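You operate a simulated robot arm through the tools that you are given. There is no shell and no other tool.

You run a simulated robot arm. Do the job below in one go: nothing can be reset, and whatever is moved stays where it is left.

## Task
Dab glue on the wooden peg, push it into the rail and hang the hanging brush on it.
Fine: the shoe horn goes on the third peg.

It is judged by the outcome, as a careful person would: the job done as asked, and still so three seconds after it is handed in. It fails if anything else is knocked over, pushed out of place, dropped, spilled or broken.

## Robot
A 6-joint arm with a two-finger parallel gripper, fixed in place. Base frame: the origin is on the floor under the middle of its stand, x ahead of it, y to its left, z up; the work surface is at about z = 440. Readings come in mm, degrees, newtons and seconds.
With the tool pointing down near the work surface it reaches from about 100 to 520 mm from the base axis. Its first joint turns from -66.0 to 66.0 degrees. Payload 2.7 kg.
The TCP is the grasp point between the finger pads, 23 mm short of the fingertips. In the tool frame z runs along the fingers and y along their closing line. The gripper opens to 94 mm. The fingers are 38 mm wide and 10 mm thick; the gripper's body (54 by 96 mm) begins 39 mm behind the TCP.
Orientation is told as [roll, pitch, yaw] about the base's x, y, z axes, in that order, counted from this pose: with the fingers straight down and closing along the base's y, the tool's x points along the base's -x, its y along +y and its z along -z.

## Interface
- The arm moves only by the tool arm_command. Its argument "series" is a list of rows, each a list of 3 entries, a list of its own where there are three numbers: the turn, a rotation vector about the base's x, y, z in units of 6 degrees (1.0 is 6 degrees), then the shift along the base's x, y, z in units of 25 mm (1.0 is 25 mm), then the closure, from 0 (fully open) to 1 (shut). In form: [[[ax, ay, az], [x, y, z], claw], ...]. A call has 1 to 20 rows; each row shifts and turns the commanded pose from where the row before left it. A call with a number of a shift or a turn outside -1 to 1 is refused whole. Each row takes 0.2 s and may step no farther than 50 mm and 8.6 degrees from the row before; otherwise, or with a gripper value out of range, the whole call is refused. A pose out of reach is approached as far as the arm can. The call stops where the force on the tool passes 90 N (or 10 N more than at its start, if that is more) or the arm is blocked; 0.2 s more then pass. The fingers move at their own pace (about 45 mm/s each) and stop on an object; they squeeze with about 27 N. The grip force told is the motor's: it shows also when the fingers shut on nothing. Time passes only in rows, and 0.2 s behind the last, so rows that do not move let the fingers close. The reply holds the time, the measured pose of the TCP, the force on the tool along the base axes, the opening and the grip force, in the units named above and with some noise, with the torque about the TCP (base axes, N m) and any sound that the robot's microphone picked up.
- Cameras (640 x 400 px; columns grow to the right, rows downward): "scene" is fixed at [77.4, -435.7, 1413.8]; the picture's right is [0.79, -0.61, 0.00], its down [-0.32, -0.41, -0.85] and it looks along [0.52, 0.68, -0.52] (base axes); focal length 330 px, centre (320, 200). "wrist" rides on the gripper at [86, 16, -75] in the tool frame; the picture's right is [-0.18, 0.98, 0.00], its down [-0.58, -0.11, -0.81] and it looks along [-0.79, -0.15, 0.59] (tool axes); focal length 243 px, centre (320, 200). There is no depth. A picture from a camera that has moved, and an enlarged one, comes with that camera's place and axes in the base frame and with its lens. The place of the scene camera against the robot may be out by one fixed shift of up to 12 mm in any direction.
- grab_frame(camera): a new picture of that camera. The clock stands still meanwhile.
- close_up(camera, box): a new picture of the part [left, top, right, bottom] of that camera's present view, enlarged. The clock stands still meanwhile.
- sign_off(): hands the job in; it is judged then, once.

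Places have to be worked out from the pictures, the camera data and where the tool is seen. Open the gripper and draw the arm clear of the work before you hand the job in, unless the task says otherwise.

The tools are called as name(argument=value, ...) on one line, values as JSON. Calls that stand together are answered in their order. arm_command: Moves the arm, as the interface text tells. Its arguments: {"type":"object","properties":{"series":{"type":"array"}},"required":["series"]} The other tools are called the same way: grab_frame (camera) takes a picture; close_up (camera, box) takes an enlarged picture of a part of a camera's view; sign_off () hands the job in.

At the start:

```text
t: 0.0
eef_pos: [355.1, 61.0, 1237.0]
orientation: [0.0, -0.1, 0.1]
contact_force: [0.7, 0.2, -0.9]
torque: [0.0, -0.01, -0.03]
opening: 93.9
grip_force: 0.0
```

scene: 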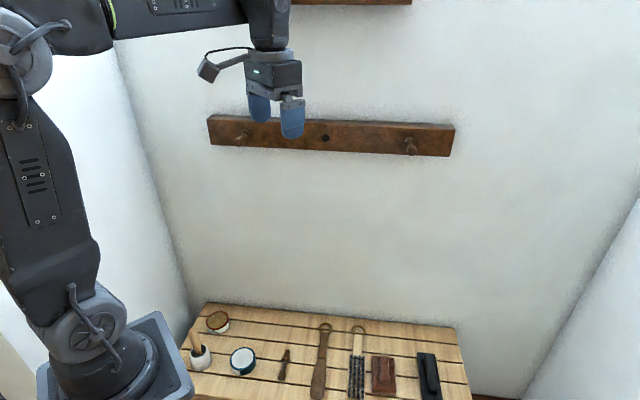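
wrist: 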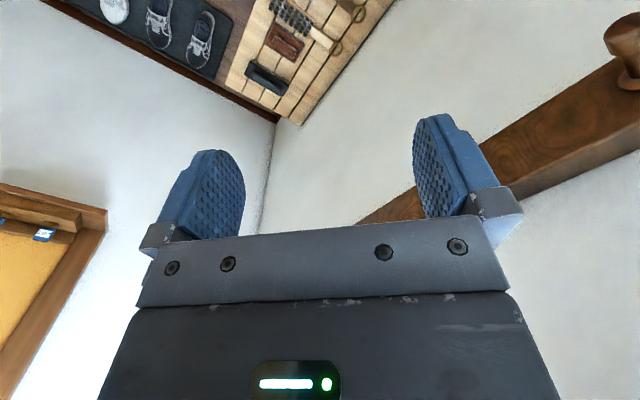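

I'll begin by looking closely at the rail on the wall and at the things on the bench before moving anything.

close_up(camera="scene", box=[180, 290, 340, 400])

close_up(camera="scene", box=[300, 310, 480, 400])

close_up(camera="scene", box=[190, 90, 480, 180])

close_up(camera="wrist", box=[200, 0, 440, 130])

```text
3.64 times, centred on (260, 345) of scene
camera zoom: at [77.4, -435.7, 1413.8], right [0.79, -0.61, 0.0], down [-0.32, -0.41, -0.85], along [0.52, 0.68, -0.52], focal length 1201 px, centre (538, -327)
```

zoom: 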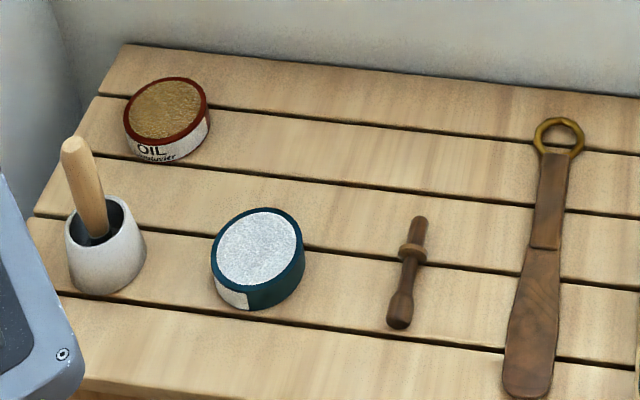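

```text
3.56 times, centred on (390, 355) of scene
camera zoom: at [77.4, -435.7, 1413.8], right [0.79, -0.61, 0.0], down [-0.32, -0.41, -0.85], along [0.52, 0.68, -0.52], focal length 1175 px, centre (71, -351)
```

zoom: 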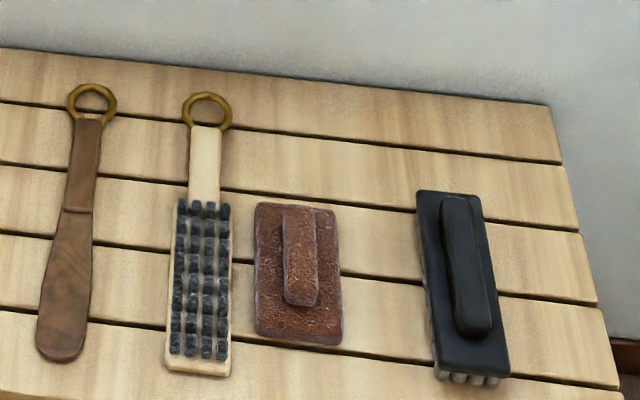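

```text
2.21 times, centred on (335, 135) of scene
camera zoom: at [77.4, -435.7, 1413.8], right [0.79, -0.61, 0.0], down [-0.32, -0.41, -0.85], along [0.52, 0.68, -0.52], focal length 729 px, centre (287, 343)
```

zoom: 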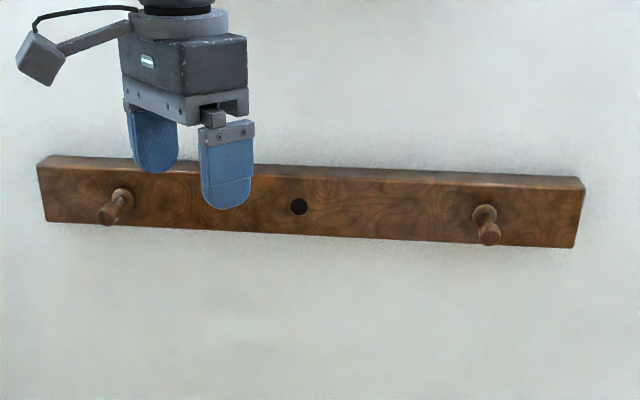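

```text
2.67 times, centred on (320, 65) of wrist
camera zoom: at [267.9, 76.3, 1312.1], right [0.18, 0.98, 0.0], down [0.58, -0.11, 0.81], along [0.79, -0.15, -0.59], focal length 647 px, centre (320, 560)
```

zoom: 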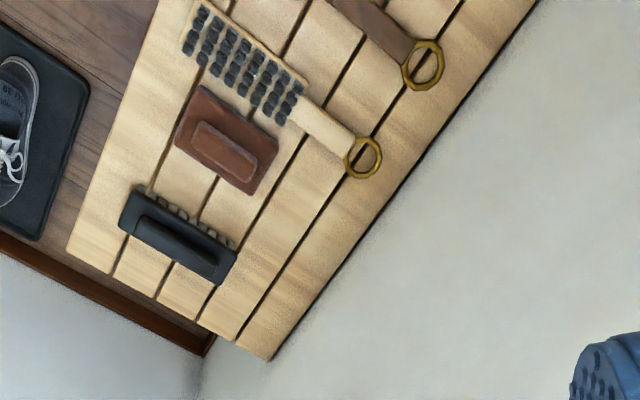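

The rail has two pegs with an empty hole between them, and the loose peg, shoe horn and brush lie on the bench. From the slat lines, the wall stands at about 45° in the base frame. Next I zoom in on the containers and the board on the side wall, looking for labels.

close_up(camera="scene", box=[180, 300, 270, 390])

close_up(camera="wrist", box=[0, 170, 130, 300])

close_up(camera="wrist", box=[440, 0, 640, 240])

close_up(camera="scene", box=[260, 0, 480, 60])

```text
4.44 times, centred on (225, 345) of scene
camera zoom: at [77.4, -435.7, 1413.8], right [0.79, -0.61, 0.0], down [-0.32, -0.41, -0.85], along [0.52, 0.68, -0.52], focal length 1468 px, centre (742, -444)
```

zoom: 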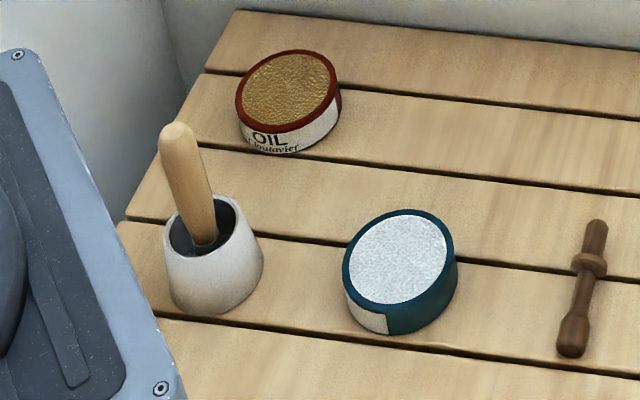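

```text
3.08 times, centred on (65, 235) of wrist
camera zoom: at [267.9, 76.3, 1312.1], right [0.18, 0.98, 0.0], down [0.58, -0.11, 0.81], along [0.79, -0.15, -0.59], focal length 746 px, centre (1105, 92)
```

zoom: 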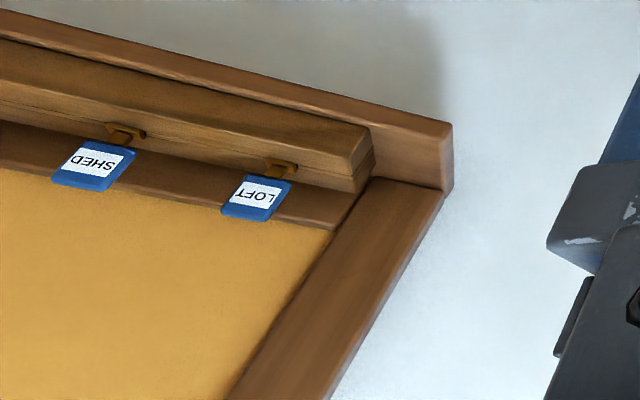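

```text
1.67 times, centred on (540, 120) of wrist
camera zoom: at [267.9, 76.3, 1312.1], right [0.18, 0.98, 0.0], down [0.58, -0.11, 0.81], along [0.79, -0.15, -0.59], focal length 404 px, centre (-47, 333)
```

zoom: 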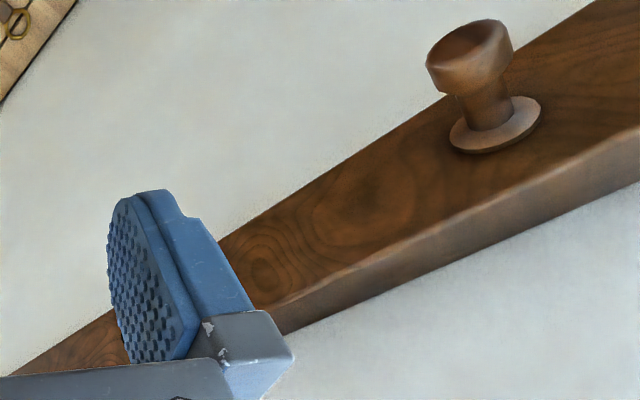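

```text
2.91 times, centred on (370, 30) of scene
camera zoom: at [77.4, -435.7, 1413.8], right [0.79, -0.61, 0.0], down [-0.32, -0.41, -0.85], along [0.52, 0.68, -0.52], focal length 961 px, centre (174, 694)
```

zoom: 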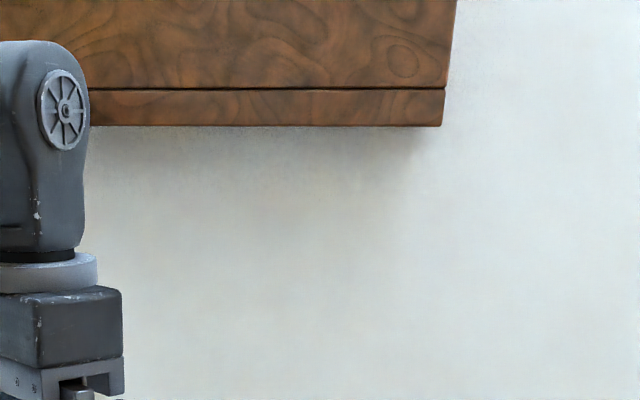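

One tin reads "OIL", while the white pot with the stick and the blue tin show no readable label from here. I'll lower the tool, turned 45° to line up with the wall, to look at the bench with the wrist camera.

arm_command(series=[[[0, 0, 0.4], [-0.25, 0.2, -1], 0], [[0, 0, 0.4], [-0.25, 0.2, -1], 0], [[0, 0, 0.4], [-0.25, 0.2, -1], 0], [[0, 0, 0.4], [-0.25, 0.2, -1], 0], [[0, 0, 0.4], [-0.25, 0.2, -1], 0], [[0, 0, 0.4], [-0.25, 0.2, -1], 0], [[0, 0, 0.4], [-0.25, 0.2, -1], 0], [[0, 0, 0.4], [-0.25, 0.2, -1], 0], [[0, 0, 0.4], [-0.25, 0.2, -1], 0], [[0, 0, 0.4], [-0.25, 0.2, -1], 0], [[0, 0, 0.4], [-0.25, 0.2, -1], 0], [[0, 0, 0.4], [-0.25, 0.2, -1], 0], [[0, 0, 0.4], [-0.25, 0.2, -1], 0], [[0, 0, 0.4], [-0.25, 0.2, -1], 0], [[0, 0, 0.4], [-0.25, 0.2, -1], 0], [[0, 0, 0.4], [-0.25, 0.2, -1], 0]])

```text
t: 3.4
eef_pos: [255.2, 140.5, 838.5]
orientation: [0.1, -0.1, 38.7]
contact_force: [-0.8, 0.4, -0.8]
torque: [-0.05, 0.03, 0.06]
opening: 94.1
grip_force: 0.1
```

The arm moved down cleanly to about (255, 140, 838). I take pictures from both cameras.

grab_frame(camera="wrist")

grab_frame(camera="scene")

```text
taken
camera wrist: at [177.5, 98.9, 913.9], right [-0.47, 0.88, 0.0], down [0.52, 0.27, 0.81], along [0.71, 0.38, -0.59], focal length 243 px, centre (320, 200)
```

wrist: 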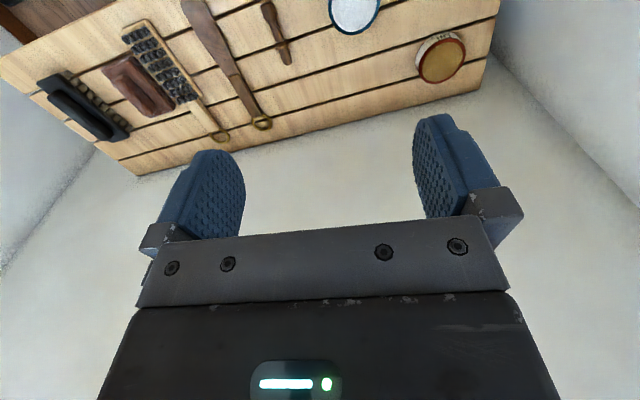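

```text
taken
```

scene: 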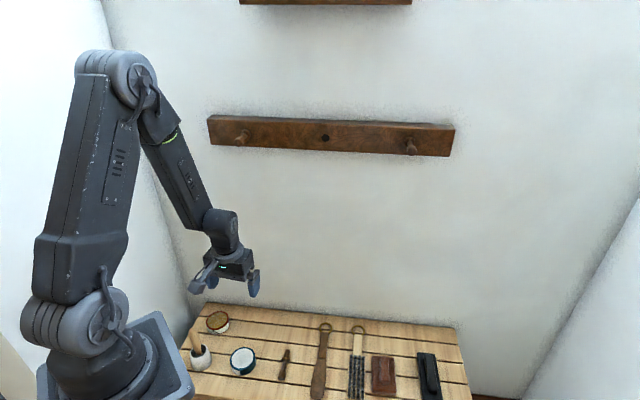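

The gripper works as reckoned, but the pot is out of the wrist view. I tilt the wrist camera down and bring it lower and closer to the containers and the peg.

arm_command(series=[[[-0.7, 0.7, 0.25], [-0.3, 0.4, -0.8], 0], [[-0.7, 0.7, 0.25], [-0.3, 0.4, -0.8], 0], [[-0.7, 0.7, 0.25], [-0.3, 0.4, -0.8], 0], [[-0.7, 0.7, 0.25], [-0.3, 0.4, -0.8], 0], [[0, 0, 0], [-0.3, 0.4, -0.8], 0], [[0, 0, 0], [0, 0, 0], 0]])

grab_frame(camera="wrist")

```text
t: 4.8
eef_pos: [215.0, 191.1, 739.9]
orientation: [-1.4, 23.6, 44.3]
contact_force: [0.6, 0.4, -0.5]
torque: [-0.01, -0.02, 0.02]
opening: 94.1
grip_force: 0.0
```

```text
taken
camera wrist: at [167.5, 168.8, 842.7], right [-0.57, 0.81, -0.1], down [0.68, 0.53, 0.51], along [0.47, 0.23, -0.86], focal length 243 px, centre (320, 200)
```

wrist: 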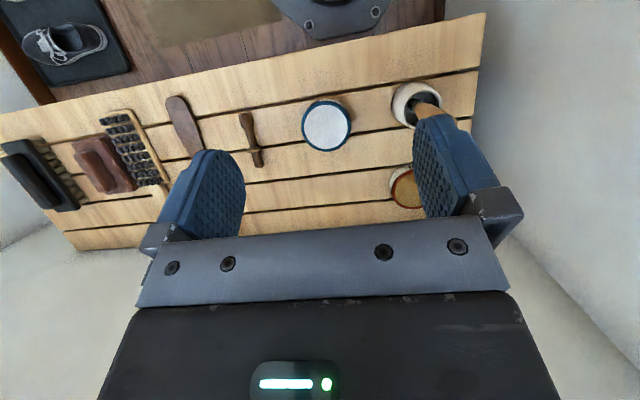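

close_up(camera="wrist", box=[280, 60, 480, 220])

close_up(camera="wrist", box=[60, 70, 300, 220])

```text
2.50 times, centred on (380, 140) of wrist
camera zoom: at [167.5, 168.8, 842.7], right [-0.57, 0.81, -0.1], down [0.68, 0.53, 0.51], along [0.47, 0.23, -0.86], focal length 606 px, centre (170, 350)
```

zoom: 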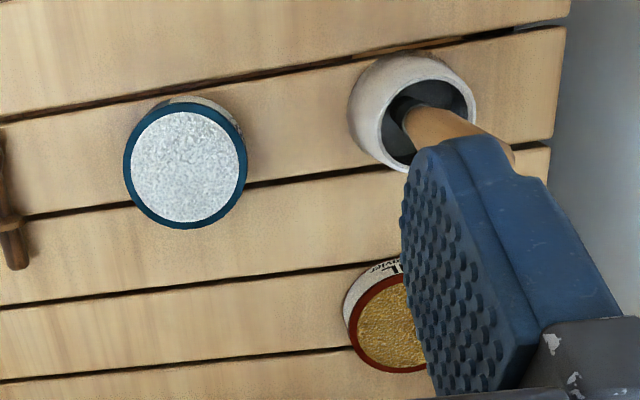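

```text
2.67 times, centred on (180, 145) of wrist
camera zoom: at [167.5, 168.8, 842.7], right [-0.57, 0.81, -0.1], down [0.68, 0.53, 0.51], along [0.47, 0.23, -0.86], focal length 647 px, centre (693, 347)
```

zoom: 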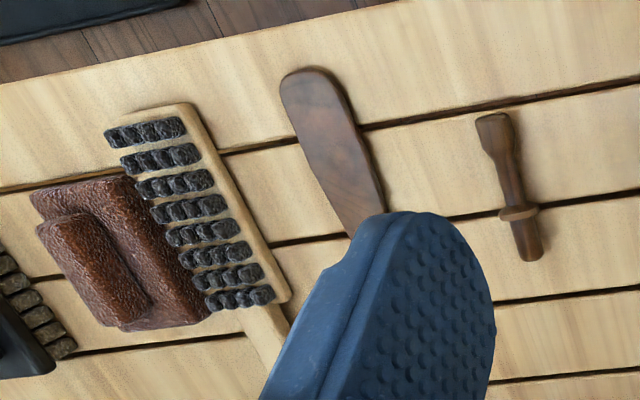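

The white pot holds a stick standing in dark contents, which suggests a glue pot with its dabber. The blue tin's label faces the base, so I'll go low on that side to read it before choosing.

arm_command(series=[[[0.7, -0.7, 0], [-0.02, -0.2, -0.8], 0], [[0.7, -0.7, 0], [-0.02, -0.2, -0.8], 0], [[0.7, -0.7, 0], [-0.02, -0.2, -0.8], 0], [[0.7, -0.7, 0], [-0.02, -0.2, -0.8], 0], [[0, 0, 0], [-0.02, -0.2, -0.8], 0], [[0, 0, 0], [-0.02, -0.2, -0.8], 0], [[0, 0, 0], [-0.02, -0.2, -0.8], 0], [[0, 0, 0], [-0.02, -0.2, -0.8], 0], [[0, 0, 0], [-0.02, 0, -0.8], 0], [[0, 0, 0], [0, 0, 0], 0]])

grab_frame(camera="wrist")

grab_frame(camera="scene")

```text
t: 7.0
eef_pos: [201.8, 160.1, 555.6]
orientation: [-1.1, -0.2, 44.3]
contact_force: [0.1, 0.4, -1.0]
torque: [-0.01, 0.0, 0.0]
opening: 94.1
grip_force: 0.1
out of reach, approached as far as the arm can: row 3
```

```text
taken
camera wrist: at [127.6, 112.7, 630.3], right [-0.56, 0.83, -0.02], down [0.48, 0.34, 0.81], along [0.68, 0.44, -0.59], focal length 243 px, centre (320, 200)
```

wrist: 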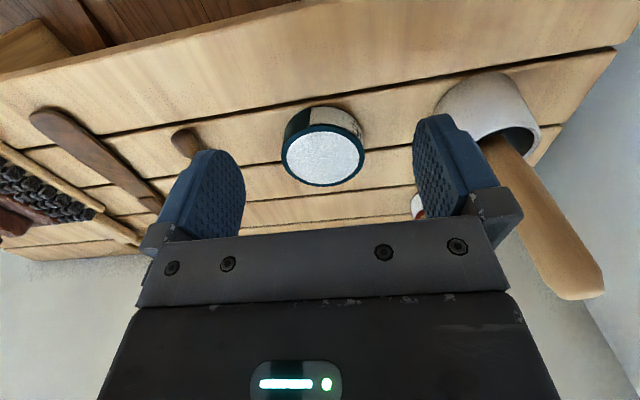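

```text
taken
```

scene: 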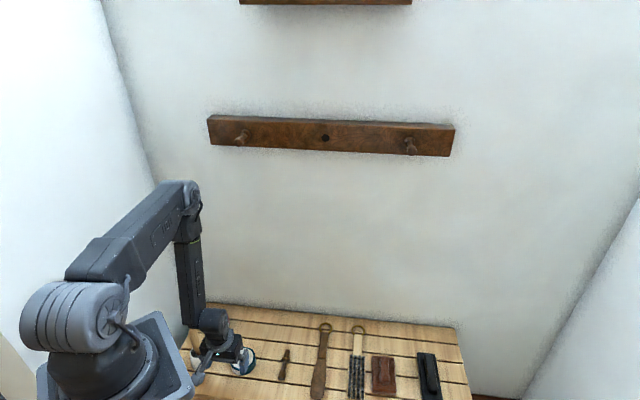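

close_up(camera="wrist", box=[260, 80, 390, 210])

close_up(camera="wrist", box=[400, 60, 640, 310])

```text
3.08 times, centred on (325, 145) of wrist
camera zoom: at [127.6, 112.7, 630.3], right [-0.56, 0.83, -0.02], down [0.48, 0.34, 0.81], along [0.68, 0.44, -0.59], focal length 746 px, centre (305, 369)
```

zoom: 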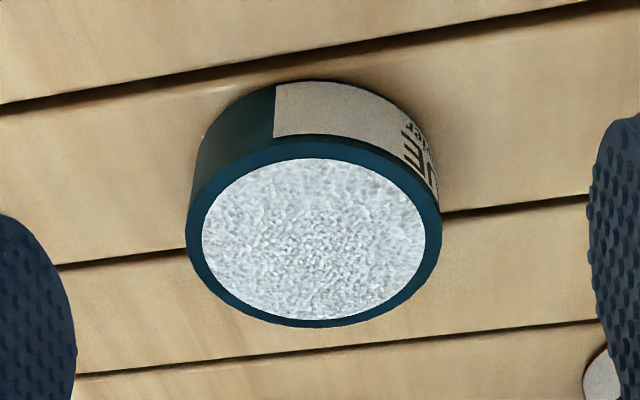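

```text
1.60 times, centred on (520, 185) of wrist
camera zoom: at [127.6, 112.7, 630.3], right [-0.56, 0.83, -0.02], down [0.48, 0.34, 0.81], along [0.68, 0.44, -0.59], focal length 388 px, centre (0, 224)
```

zoom: 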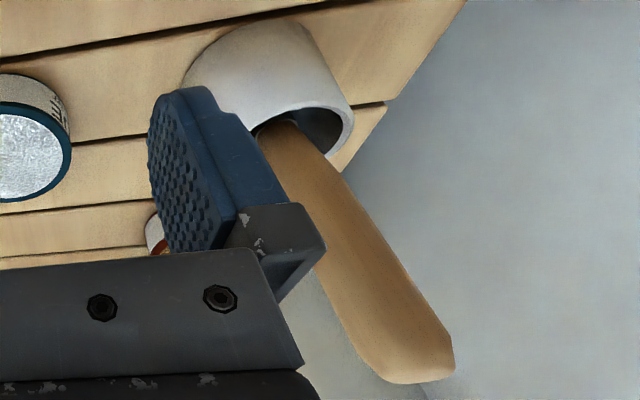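

Only the end of a word ending in "E" shows on the blue tin, since the label turns to the left side. I rise above the stick and swing the camera round to that side to read it.

arm_command(series=[[[0, 0, 0], [0, 0, 0.9], 0], [[0, 0, 0], [0, 0, 0.9], 0], [[0, 0, -0.9], [0, 0, 0.9], 0], [[0, 0, -1], [0, 0.1, 0.7], 0], [[0, 0, -1], [0.05, 0.2, 0], 0], [[0, 0, -1], [0.05, 0.2, 0], 0], [[0, 0, -1], [0.05, 0.2, 0], 0], [[0, 0, -1], [0.05, 0.2, 0], 0], [[0, 0, -1], [0.05, 0.2, 0], 0], [[0, 0, -1], [0.05, 0.2, 0], 0], [[0, 0, -1], [0.05, 0.2, 0], 0], [[0, 0, -1], [0.05, 0.2, 0], 0], [[0, 0, -1], [0.05, 0.2, 0], 0], [[0, 0, -1], [0.05, 0.2, 0], 0], [[0, 0, 0], [0, 0, 0], 0]])

grab_frame(camera="wrist")

```text
t: 10.2
eef_pos: [212.3, 216.0, 641.3]
orientation: [-1.1, -0.1, -27.1]
contact_force: [0.0, -0.3, -0.4]
torque: [-0.02, -0.03, 0.02]
opening: 94.0
grip_force: 0.0
```

```text
taken
camera wrist: at [143.9, 270.0, 715.7], right [0.61, 0.79, -0.02], down [0.47, -0.35, 0.81], along [0.63, -0.5, -0.59], focal length 243 px, centre (320, 200)
```

wrist: 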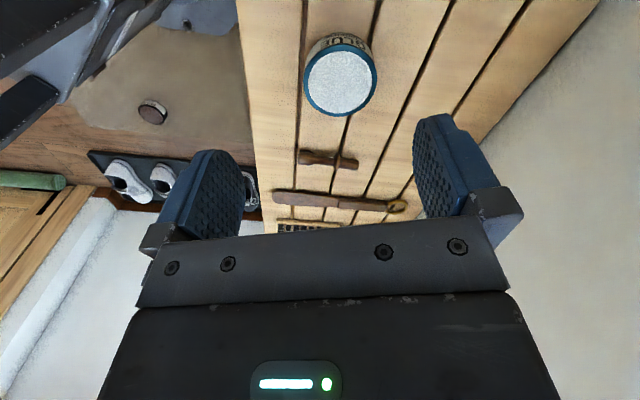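

close_up(camera="wrist", box=[280, 10, 400, 120])

close_up(camera="wrist", box=[280, 130, 380, 190])

```text
3.64 times, centred on (340, 65) of wrist
camera zoom: at [143.9, 270.0, 715.7], right [0.61, 0.79, -0.02], down [0.47, -0.35, 0.81], along [0.63, -0.5, -0.59], focal length 882 px, centre (247, 691)
```

zoom: 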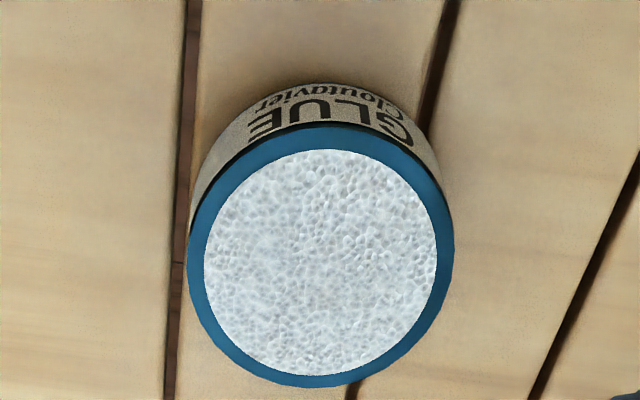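

```text
6.40 times, centred on (330, 160) of wrist
camera zoom: at [143.9, 270.0, 715.7], right [0.61, 0.79, -0.02], down [0.47, -0.35, 0.81], along [0.63, -0.5, -0.59], focal length 1553 px, centre (256, 456)
```

zoom: 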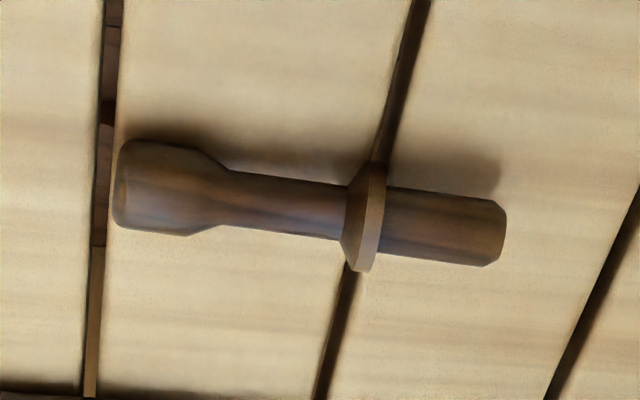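

The blue tin reads "GLUE": it is an open glue pad, so the pot with the stick and the oil tin stay untouched. The peg lies along the wall normal from about (323, 85) at the knob to (390, 149) at the tenon. I move over it with the tool tilted 30° toward the wall, so the tenon will be visible when I insert it.

arm_command(series=[[[0, 0, 1], [0.3, -0.5, 0], 0], [[0, 0, 1], [0.3, -0.5, 0], 0], [[0, 0, 1], [0.3, -0.5, 0], 0], [[0, 0, 1], [0.3, -0.5, 0], 0], [[0, 0, 1], [0.3, -0.5, 0], 0], [[0, 0, 1], [0.3, -0.5, 0], 0], [[0, 0, 1], [0.3, -0.5, 0], 0], [[0, 0, 1], [0.3, -0.5, -0.2], 0], [[0, 0, 1], [0.3, -0.5, -0.4], 0], [[0, 0, 1], [0.3, -0.5, -0.4], 0], [[0, 0, 1], [0.3, -0.5, -0.4], 0], [[0, 0, 1], [0.2, -0.3, -0.4], 0], [[0.707, -0.707, 0], [0, 0, -0.4], 0], [[0.707, -0.707, 0], [0, 0, -0.4], 0], [[0.707, -0.707, 0], [0, 0, 0], 0], [[0.707, -0.707, 0], [0, 0, 0], 0], [[0.707, -0.707, 0], [0, 0, 0], 0], [[0.13, 0.13, 0], [0, 0, 0], 0]])

grab_frame(camera="wrist")

grab_frame(camera="scene")

```text
t: 14.0
eef_pos: [300.1, 69.2, 575.1]
orientation: [0.2, -30.2, 44.3]
contact_force: [0.2, -0.8, -0.6]
torque: [-0.02, 0.0, 0.01]
opening: 94.2
grip_force: 0.0
```

```text
taken
camera wrist: at [208.5, 2.1, 597.5], right [-0.57, 0.81, 0.1], down [0.15, -0.01, 0.99], along [0.81, 0.58, -0.11], focal length 243 px, centre (320, 200)
```

wrist: 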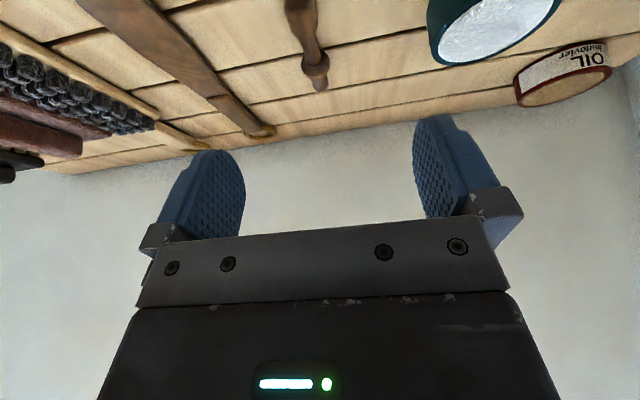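

```text
taken
```

scene: 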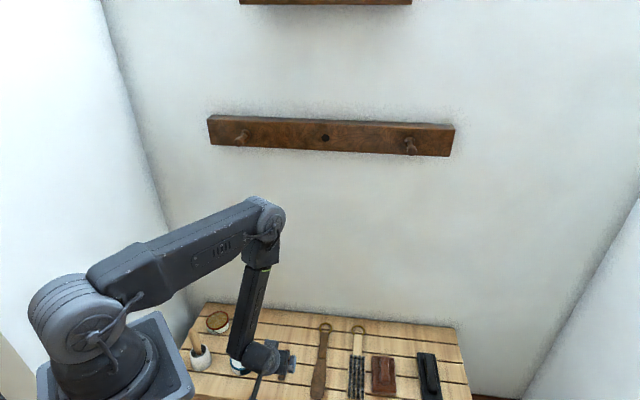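

The peg is just in view at the top of the wrist picture. I zoom in on it to refine its position and axis.

close_up(camera="wrist", box=[250, 0, 390, 100])

```text
4.00 times, centred on (320, 50) of wrist
camera zoom: at [208.5, 2.1, 597.5], right [-0.57, 0.81, 0.1], down [0.15, -0.01, 0.99], along [0.81, 0.58, -0.11], focal length 970 px, centre (320, 800)
```

zoom: 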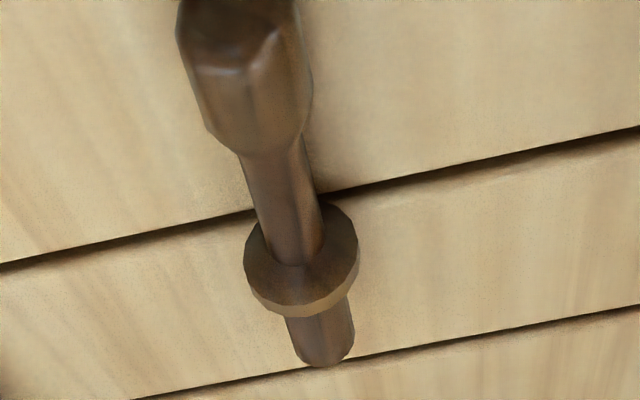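

From this view the peg axis runs from about (324, 84) to (390.5, 148) at 44°. I align the TCP over the knob and descend most of the way, then check.

arm_command(series=[[[0, 0, 0], [0.25, 0.15, -0.8], 0], [[0, 0, 0], [0.25, 0.15, -0.8], 0], [[0, 0, 0], [0.25, 0.15, -0.8], 0], [[0, 0, 0], [0.23, 0.16, -0.8], 0], [[0, 0, 0], [0, 0, 0], 0]])

grab_frame(camera="wrist")

close_up(camera="scene", box=[200, 320, 340, 400])

```text
t: 15.2
eef_pos: [325.4, 86.3, 496.0]
orientation: [0.2, -30.1, 44.3]
contact_force: [0.2, 0.2, 0.2]
torque: [0.02, -0.02, 0.0]
opening: 94.2
grip_force: 0.1
```

```text
taken
camera wrist: at [233.6, 18.5, 517.6], right [-0.57, 0.81, 0.1], down [0.15, -0.01, 0.99], along [0.81, 0.58, -0.11], focal length 243 px, centre (320, 200)
```

wrist: 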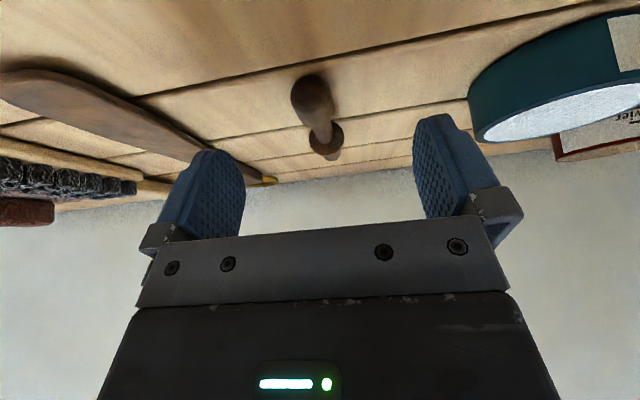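

```text
4.57 times, centred on (270, 360) of scene
camera zoom: at [77.4, -435.7, 1413.8], right [0.79, -0.61, 0.0], down [-0.32, -0.41, -0.85], along [0.52, 0.68, -0.52], focal length 1510 px, centre (549, -531)
```

zoom: 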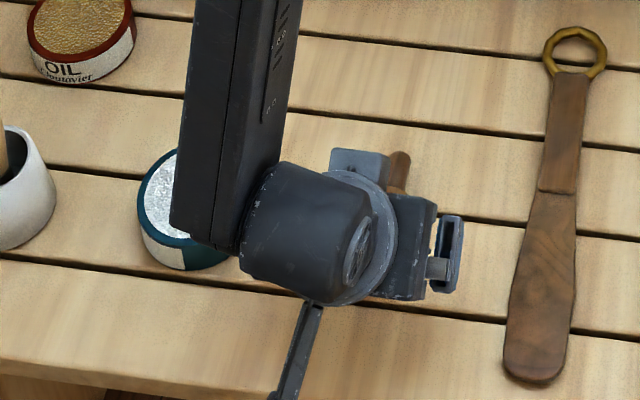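

close_up(camera="wrist", box=[250, 50, 390, 180])

```text
3.08 times, centred on (320, 115) of wrist
camera zoom: at [233.6, 18.5, 517.6], right [-0.57, 0.81, 0.1], down [0.15, -0.01, 0.99], along [0.81, 0.58, -0.11], focal length 746 px, centre (320, 462)
```

zoom: 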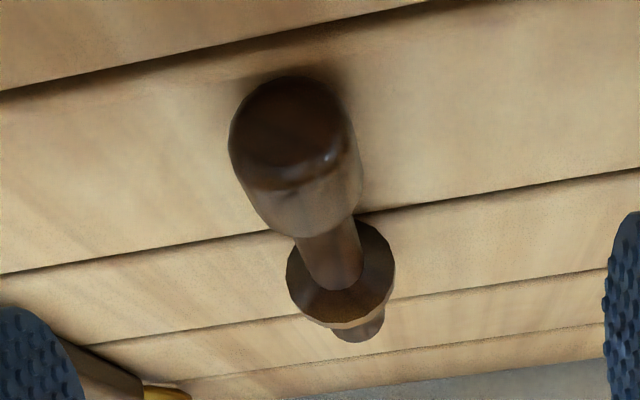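

The knob end is at about (325.7, 84.7) and sits between the open fingers. I lower to z≈465, with the fingertips just above the wood, and close on the knob.

arm_command(series=[[[0, 0, 0], [0.04, -0.04, -0.5], 0], [[0, 0, 0], [0, 0, -0.5], 0], [[0, 0, 0], [0, 0, -0.24], 0], [[0, 0, 0], [0, 0, 0], 0]])

close_up(camera="wrist", box=[150, 50, 490, 260])

```text
t: 16.0
eef_pos: [326.6, 83.2, 469.0]
orientation: [0.1, -30.3, 44.2]
contact_force: [-8.9, -2.5, 22.8]
torque: [-0.96, -0.43, -0.22]
opening: 92.0
grip_force: 0.1
stopped in row 4: the force on the tool passed its limit at 129 N (the readings are from after the stop); the commanded pose is now the measured one
```

```text
1.88 times, centred on (320, 155) of wrist
camera zoom: at [235.5, 16.5, 491.1], right [-0.57, 0.81, 0.09], down [0.14, -0.01, 0.99], along [0.81, 0.58, -0.11], focal length 457 px, centre (320, 285)
```

zoom: 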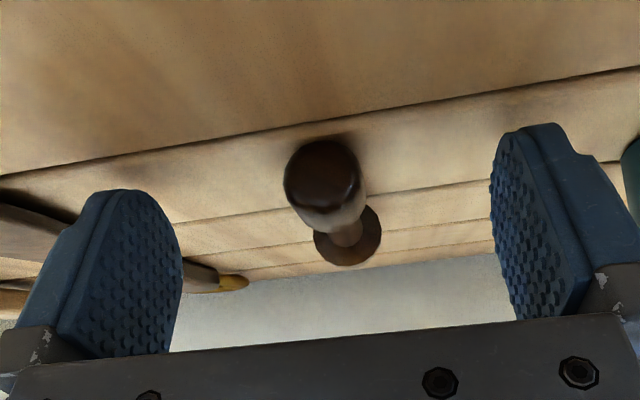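

The right finger's back corner touched the bench at z≈469, because the 30° tilt drops that corner. I lift off, cut the tilt to 20° and shift forward so the pads cover the knob.

arm_command(series=[[[0, 0, 0], [0, 0, 0.4], 0], [[-0.6, 0.6, 0], [0.12, 0.16, 0], 0], [[-0.6, 0.6, 0], [0.12, 0.16, 0], 0], [[0, 0, 0], [0, 0, 0], 0]])

close_up(camera="wrist", box=[150, 50, 490, 260])

```text
t: 17.0
eef_pos: [334.1, 91.2, 478.2]
orientation: [0.0, -20.1, 44.3]
contact_force: [0.2, 0.8, -0.3]
torque: [0.01, 0.0, -0.01]
opening: 94.0
grip_force: 0.1
```

```text
1.88 times, centred on (320, 155) of wrist
camera zoom: at [245.9, 28.7, 519.6], right [-0.56, 0.82, 0.06], down [0.27, 0.11, 0.96], along [0.78, 0.56, -0.28], focal length 457 px, centre (320, 285)
```

zoom: 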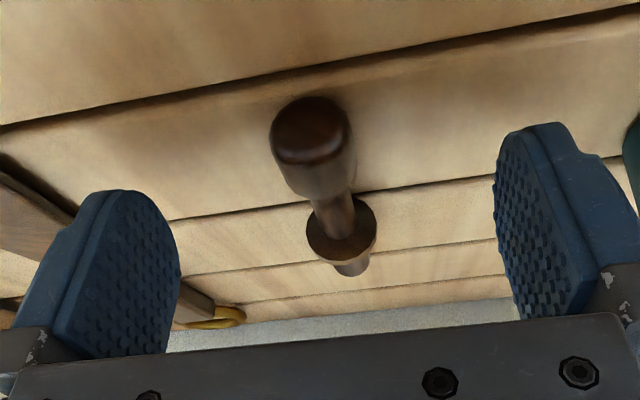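

Now the tilt is 20° and the knob end sits about 10 mm behind the TCP, as wanted. I go down to z≈470 and close.

arm_command(series=[[[0, 0, 0], [-0.05, 0.05, -0.2], 0], [[0, 0, 0], [0, 0, -0.14], 0], [[0, 0, 0], [0, 0, 0], 0.5], [[0, 0, 0], [0, 0, 0], 0.8], [[0, 0, 0], [0, 0, 0], 1], [[0, 0, 0], [0, 0, 0], 1], [[0, 0, 0], [0, 0, 0], 1], [[0, 0, 0], [0, 0, 0], 1]])

grab_frame(camera="wrist")

```text
t: 18.8
eef_pos: [331.9, 93.9, 469.7]
orientation: [0.0, -20.2, 44.4]
contact_force: [0.3, 0.6, 0.4]
torque: [0.0, 0.02, 0.0]
opening: 18.5
grip_force: 27.0
```

```text
taken
camera wrist: at [244.0, 29.4, 511.2], right [-0.56, 0.82, 0.06], down [0.27, 0.11, 0.96], along [0.78, 0.56, -0.28], focal length 243 px, centre (320, 200)
```

wrist: 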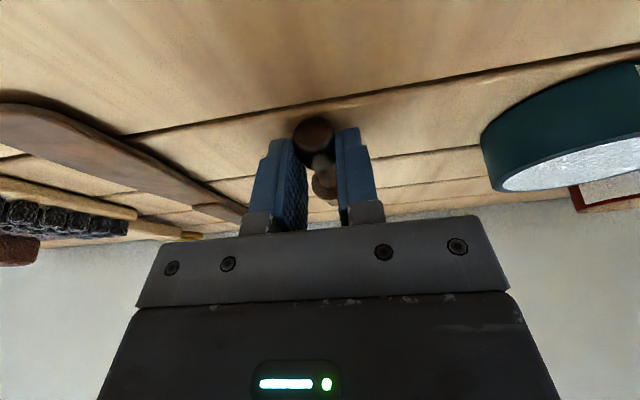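

The grip is 27 N at 18.5 mm opening, so the fingers hold the knob. I lift slowly and check that the peg comes along straight.

arm_command(series=[[[0, 0, 0], [0, 0, 0.3], 1], [[0, 0, 0], [0, 0, 0.6], 1], [[0, 0, 0], [0, 0, 0.8], 1], [[0, 0, 0], [0, 0, 0.8], 1], [[0, 0, 0], [0, 0, 0.8], 1], [[0, 0, 0], [0, 0, 0], 1]])

close_up(camera="wrist", box=[230, 80, 410, 240])

close_up(camera="scene", box=[200, 320, 340, 400])

```text
t: 20.2
eef_pos: [332.0, 93.6, 551.8]
orientation: [0.0, -20.2, 44.4]
contact_force: [0.4, 0.8, -0.5]
torque: [-0.01, 0.0, -0.03]
opening: 0.2
grip_force: 27.6
```

```text
2.50 times, centred on (320, 160) of wrist
camera zoom: at [243.9, 29.9, 593.3], right [-0.56, 0.82, 0.06], down [0.27, 0.11, 0.96], along [0.78, 0.56, -0.28], focal length 606 px, centre (320, 300)
```

zoom: 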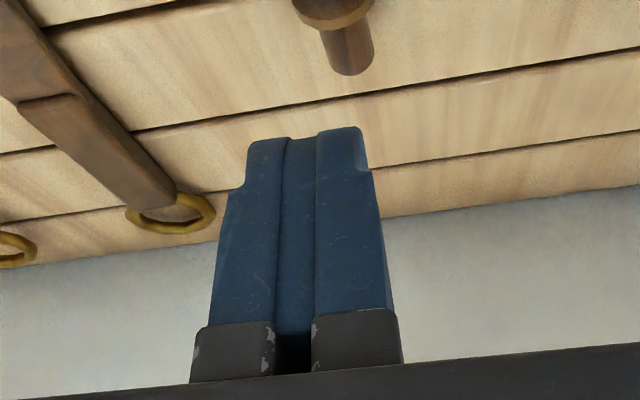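

```text
4.57 times, centred on (270, 360) of scene
camera zoom: at [77.4, -435.7, 1413.8], right [0.79, -0.61, 0.0], down [-0.32, -0.41, -0.85], along [0.52, 0.68, -0.52], focal length 1510 px, centre (549, -531)
```

zoom: 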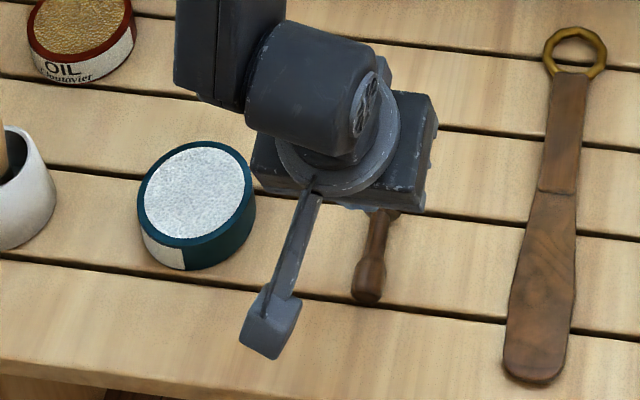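

The opening reads 0.2 mm: the peg slipped out and lies on the bench again, because the fingers only caught it above its axis. I open, back off and locate it again.

arm_command(series=[[[-0.8, 0.8, 0], [-0.5, -0.5, 0.2], 0.5], [[-0.8, 0.8, 0], [-0.5, -0.5, 0.2], 0], [[-0.75, 0.75, 0], [-0.4, -0.4, 0], 0], [[0, 0, 0], [0, 0, 0], 0], [[0, 0, 0], [0, 0, 0], 0], [[0, 0, 0], [0, 0, 0], 0]])

grab_frame(camera="wrist")

close_up(camera="wrist", box=[240, 50, 400, 210])

```text
t: 21.6
eef_pos: [296.7, 58.4, 562.9]
orientation: [-0.2, -0.2, 44.4]
contact_force: [1.3, -0.1, 0.1]
torque: [-0.01, -0.03, 0.04]
opening: 94.1
grip_force: 0.0
```

```text
taken
camera wrist: at [223.8, 9.8, 638.2], right [-0.56, 0.83, 0.0], down [0.49, 0.33, 0.81], along [0.67, 0.45, -0.59], focal length 243 px, centre (320, 200)
```

wrist: 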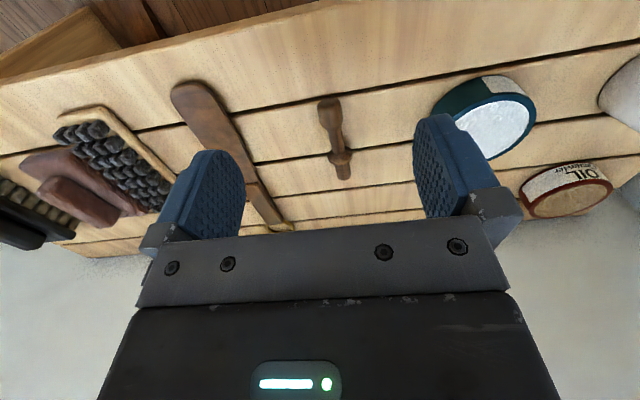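

```text
2.50 times, centred on (320, 130) of wrist
camera zoom: at [223.8, 9.8, 638.2], right [-0.56, 0.83, 0.0], down [0.49, 0.33, 0.81], along [0.67, 0.45, -0.59], focal length 606 px, centre (320, 375)
```

zoom: 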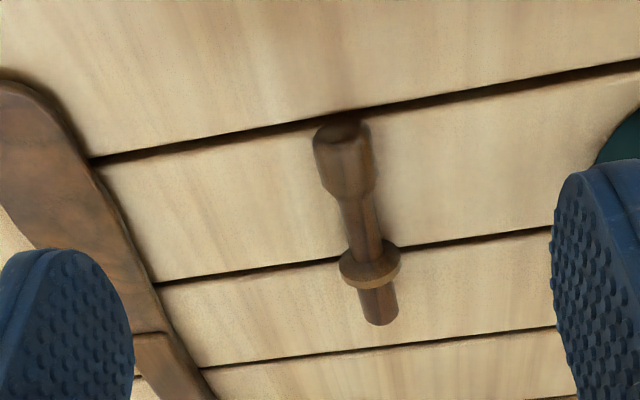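

The peg moved only slightly: the knob end is now near (317, 82), pointing at about 46.5°. This time I approach with the tool vertical, so the pads reach lower around the knob. I also zoom on the hole while the scene view is clear.

arm_command(series=[[[0, 0, 0.17], [0.35, 0.4, -0.8], 0], [[0, 0, 0.18], [0.35, 0.4, -0.8], 0], [[0, 0, 0], [0.35, 0.38, -0.8], 0], [[0, 0, 0], [0, 0, 0], 0]])

close_up(camera="wrist", box=[250, 60, 390, 190])

close_up(camera="scene", box=[290, 110, 362, 160])

```text
t: 22.6
eef_pos: [324.5, 87.2, 503.5]
orientation: [-0.1, -0.2, 46.4]
contact_force: [0.1, 0.4, 0.5]
torque: [-0.02, -0.02, 0.01]
opening: 93.8
grip_force: 0.0
```

```text
3.08 times, centred on (320, 125) of wrist
camera zoom: at [253.1, 36.4, 578.2], right [-0.59, 0.81, 0.0], down [0.47, 0.35, 0.81], along [0.66, 0.47, -0.59], focal length 746 px, centre (320, 431)
```

zoom: 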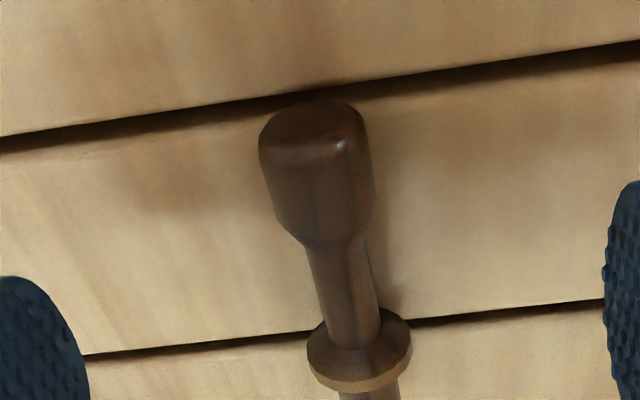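

```text
8.00 times, centred on (326, 135) of scene
camera zoom: at [77.4, -435.7, 1413.8], right [0.79, -0.61, 0.0], down [-0.32, -0.41, -0.85], along [0.52, 0.68, -0.52], focal length 2643 px, centre (272, 720)
```

zoom: 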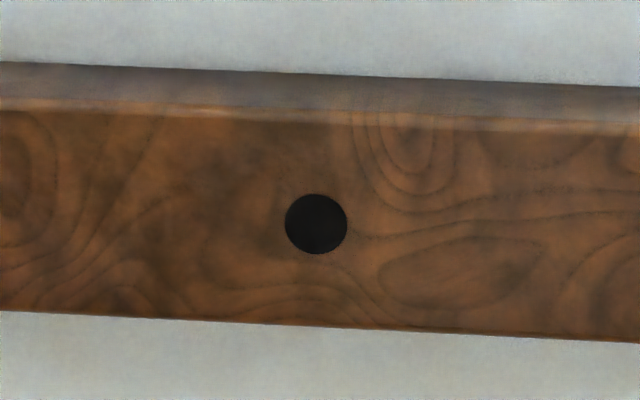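

The knob end is at (318, 82) and the TCP is already over the knob to within about 1 mm. The hole measures about 19 mm against a tenon of about 15.5 mm, so there is a little play. I lower vertically and stop just above the wood.

arm_command(series=[[[0, 0, 0], [-0.02, 0.02, -0.8], 0.3], [[0, 0, 0], [0, 0, -0.5], 0.4], [[0, 0, 0], [0, 0, -0.16], 0.4], [[0, 0, 0], [0, 0, -0.08], 0.4], [[0, 0, 0], [0, 0, 0], 0.4]])

```text
t: 23.8
eef_pos: [323.8, 88.5, 464.7]
orientation: [-0.2, -0.3, 46.5]
contact_force: [0.2, 0.6, -0.1]
torque: [0.01, 0.03, 0.06]
opening: 56.2
grip_force: 0.0
```

No contact yet at z=464.7. I lower a touch more and close.

arm_command(series=[[[0, 0, 0], [0, 0, -0.03], 0.4], [[0, 0, 0], [0, 0, 0], 0.6], [[0, 0, 0], [0, 0, 0], 0.75], [[0, 0, 0], [0, 0, 0], 1], [[0, 0, 0], [0, 0, 0], 1], [[0, 0, 0], [0, 0, 0], 1], [[0, 0, 0], [0, 0, 0], 1]])

grab_frame(camera="wrist")

```text
t: 25.4
eef_pos: [322.8, 87.2, 463.2]
orientation: [-0.1, -0.2, 46.5]
contact_force: [0.4, -0.1, 0.6]
torque: [-0.04, 0.03, -0.02]
opening: 19.1
grip_force: 26.3
```

```text
taken
camera wrist: at [251.6, 35.7, 538.4], right [-0.59, 0.81, 0.0], down [0.47, 0.35, 0.81], along [0.66, 0.47, -0.59], focal length 243 px, centre (320, 200)
```

wrist: 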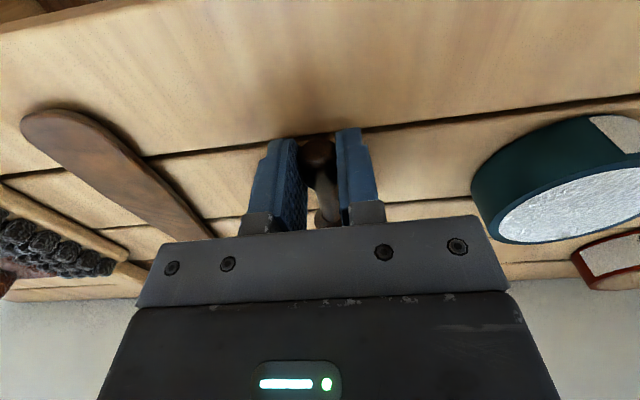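

The opening is 19.1 mm at 26 N. I lift very gently and watch whether the opening holds.

arm_command(series=[[[0, 0, 0], [0, 0, 0.1], 1], [[0, 0, 0], [0, 0, 0.1], 1], [[0, 0, 0], [0, 0, 0.2], 1], [[0, 0, 0], [0, 0, 0.2], 1], [[0, 0, 0], [0, 0, 0], 1]])

close_up(camera="wrist", box=[230, 80, 410, 240])

```text
t: 26.6
eef_pos: [321.9, 87.2, 478.2]
orientation: [-0.2, -0.2, 46.5]
contact_force: [-0.1, 0.7, 0.1]
torque: [0.01, 0.01, 0.01]
opening: 19.1
grip_force: 27.0
```

```text
2.50 times, centred on (320, 160) of wrist
camera zoom: at [250.9, 35.8, 554.1], right [-0.59, 0.81, 0.0], down [0.47, 0.35, 0.81], along [0.66, 0.47, -0.59], focal length 606 px, centre (320, 300)
```

zoom: 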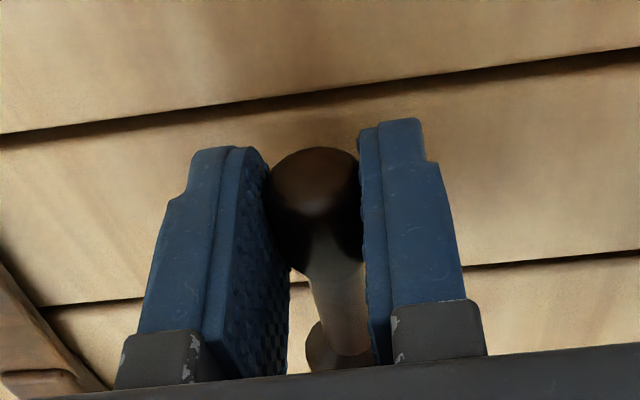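

The opening holds at 19.1 mm and the knob is rising with the fingers. I lift higher and check the peg's tilt from the scene camera.

arm_command(series=[[[0, 0, 0], [0, 0, 0.4], 1], [[0, 0, 0], [0, 0, 0.6], 1], [[0, 0, 0], [0, 0, 0.8], 1], [[0, 0, 0], [0, 0, 0.8], 1], [[0, 0, 0], [0, 0, 0.8], 1], [[0, 0, 0], [0, 0, 0.4], 1], [[0, 0, 0], [0, 0, 0], 1]])

close_up(camera="scene", box=[220, 290, 340, 380])

close_up(camera="wrist", box=[230, 80, 410, 240])

```text
t: 28.2
eef_pos: [323.1, 90.0, 573.0]
orientation: [-0.4, -0.2, 46.6]
contact_force: [0.4, 0.4, -0.1]
torque: [-0.01, 0.0, 0.0]
opening: 19.3
grip_force: 27.0
```

```text
4.44 times, centred on (280, 335) of scene
camera zoom: at [77.4, -435.7, 1413.8], right [0.79, -0.61, 0.0], down [-0.32, -0.41, -0.85], along [0.52, 0.68, -0.52], focal length 1468 px, centre (498, -400)
```

zoom: 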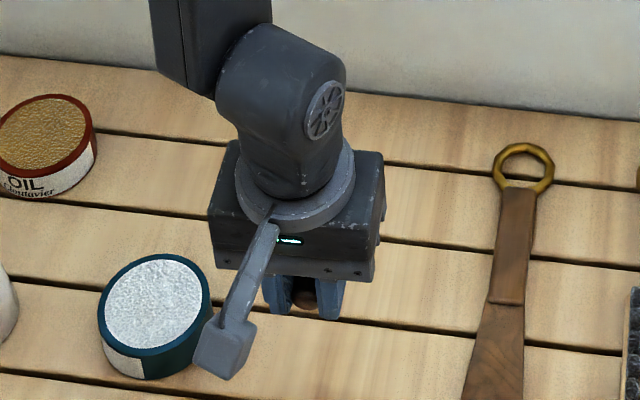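

```text
2.50 times, centred on (320, 160) of wrist
camera zoom: at [251.7, 37.4, 648.2], right [-0.59, 0.81, 0.0], down [0.47, 0.35, 0.81], along [0.66, 0.47, -0.59], focal length 606 px, centre (320, 300)
```

zoom: 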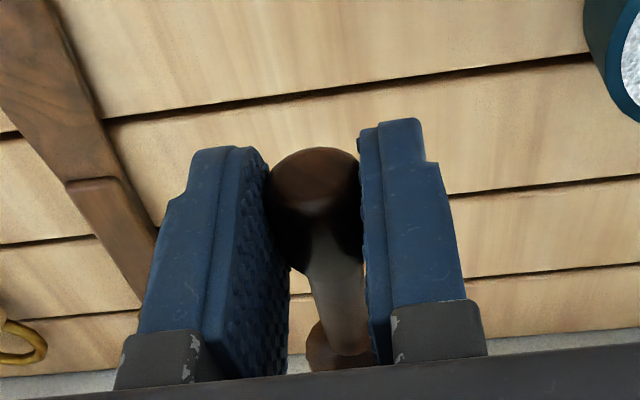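

The peg is held firmly and nearly level. From several views the glue pad is centred at about (261, 201.5), with its top at z≈465. I'll tip the tool back about 70° so the tenon points down, and bring it over the pad, still well above it.

arm_command(series=[[[-0.7063, 0.6679, 0], [-0.247, 0.33, 0.157], 1], [[-0.7063, 0.6679, 0], [-0.247, 0.33, 0.157], 1], [[-0.7063, 0.6679, 0], [-0.247, 0.33, 0.157], 1], [[-0.7063, 0.6679, 0], [-0.247, 0.33, 0.157], 1], [[-0.7063, 0.6679, 0], [-0.247, 0.33, 0.157], 1], [[-0.7063, 0.6679, 0], [-0.247, 0.33, 0.157], 1], [[0, 0, 0], [0, 0, 0], 1]])

grab_frame(camera="wrist")

grab_frame(camera="scene")

```text
t: 29.8
eef_pos: [288.2, 141.7, 589.1]
orientation: [0.8, 25.2, 46.4]
contact_force: [0.0, 0.8, -0.4]
torque: [-0.03, 0.01, 0.0]
opening: 19.1
grip_force: 27.1
out of reach, approached as far as the arm can: row 1, 2
```

```text
taken
camera wrist: at [245.1, 118.8, 694.7], right [-0.59, 0.8, -0.07], down [0.69, 0.55, 0.48], along [0.42, 0.24, -0.87], focal length 243 px, centre (320, 200)
```

wrist: 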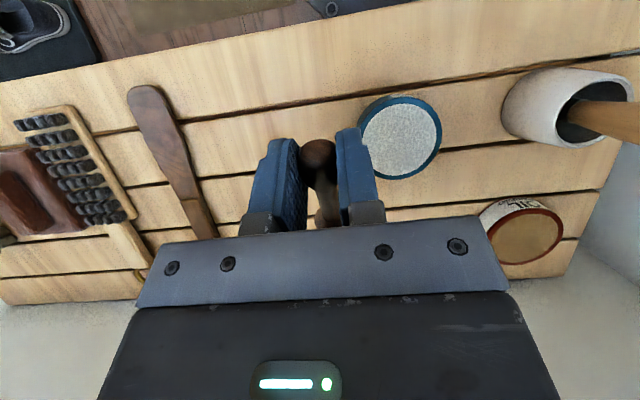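

```text
taken
```

scene: 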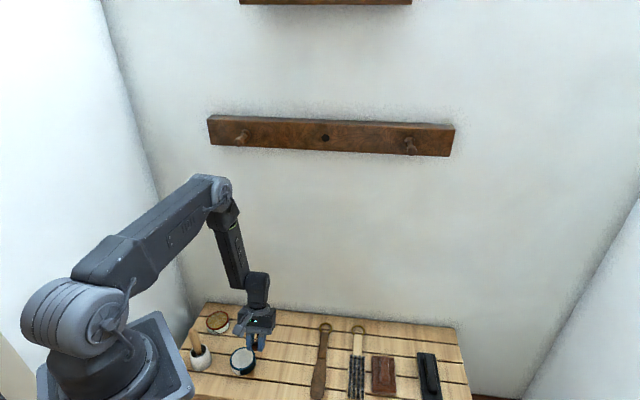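

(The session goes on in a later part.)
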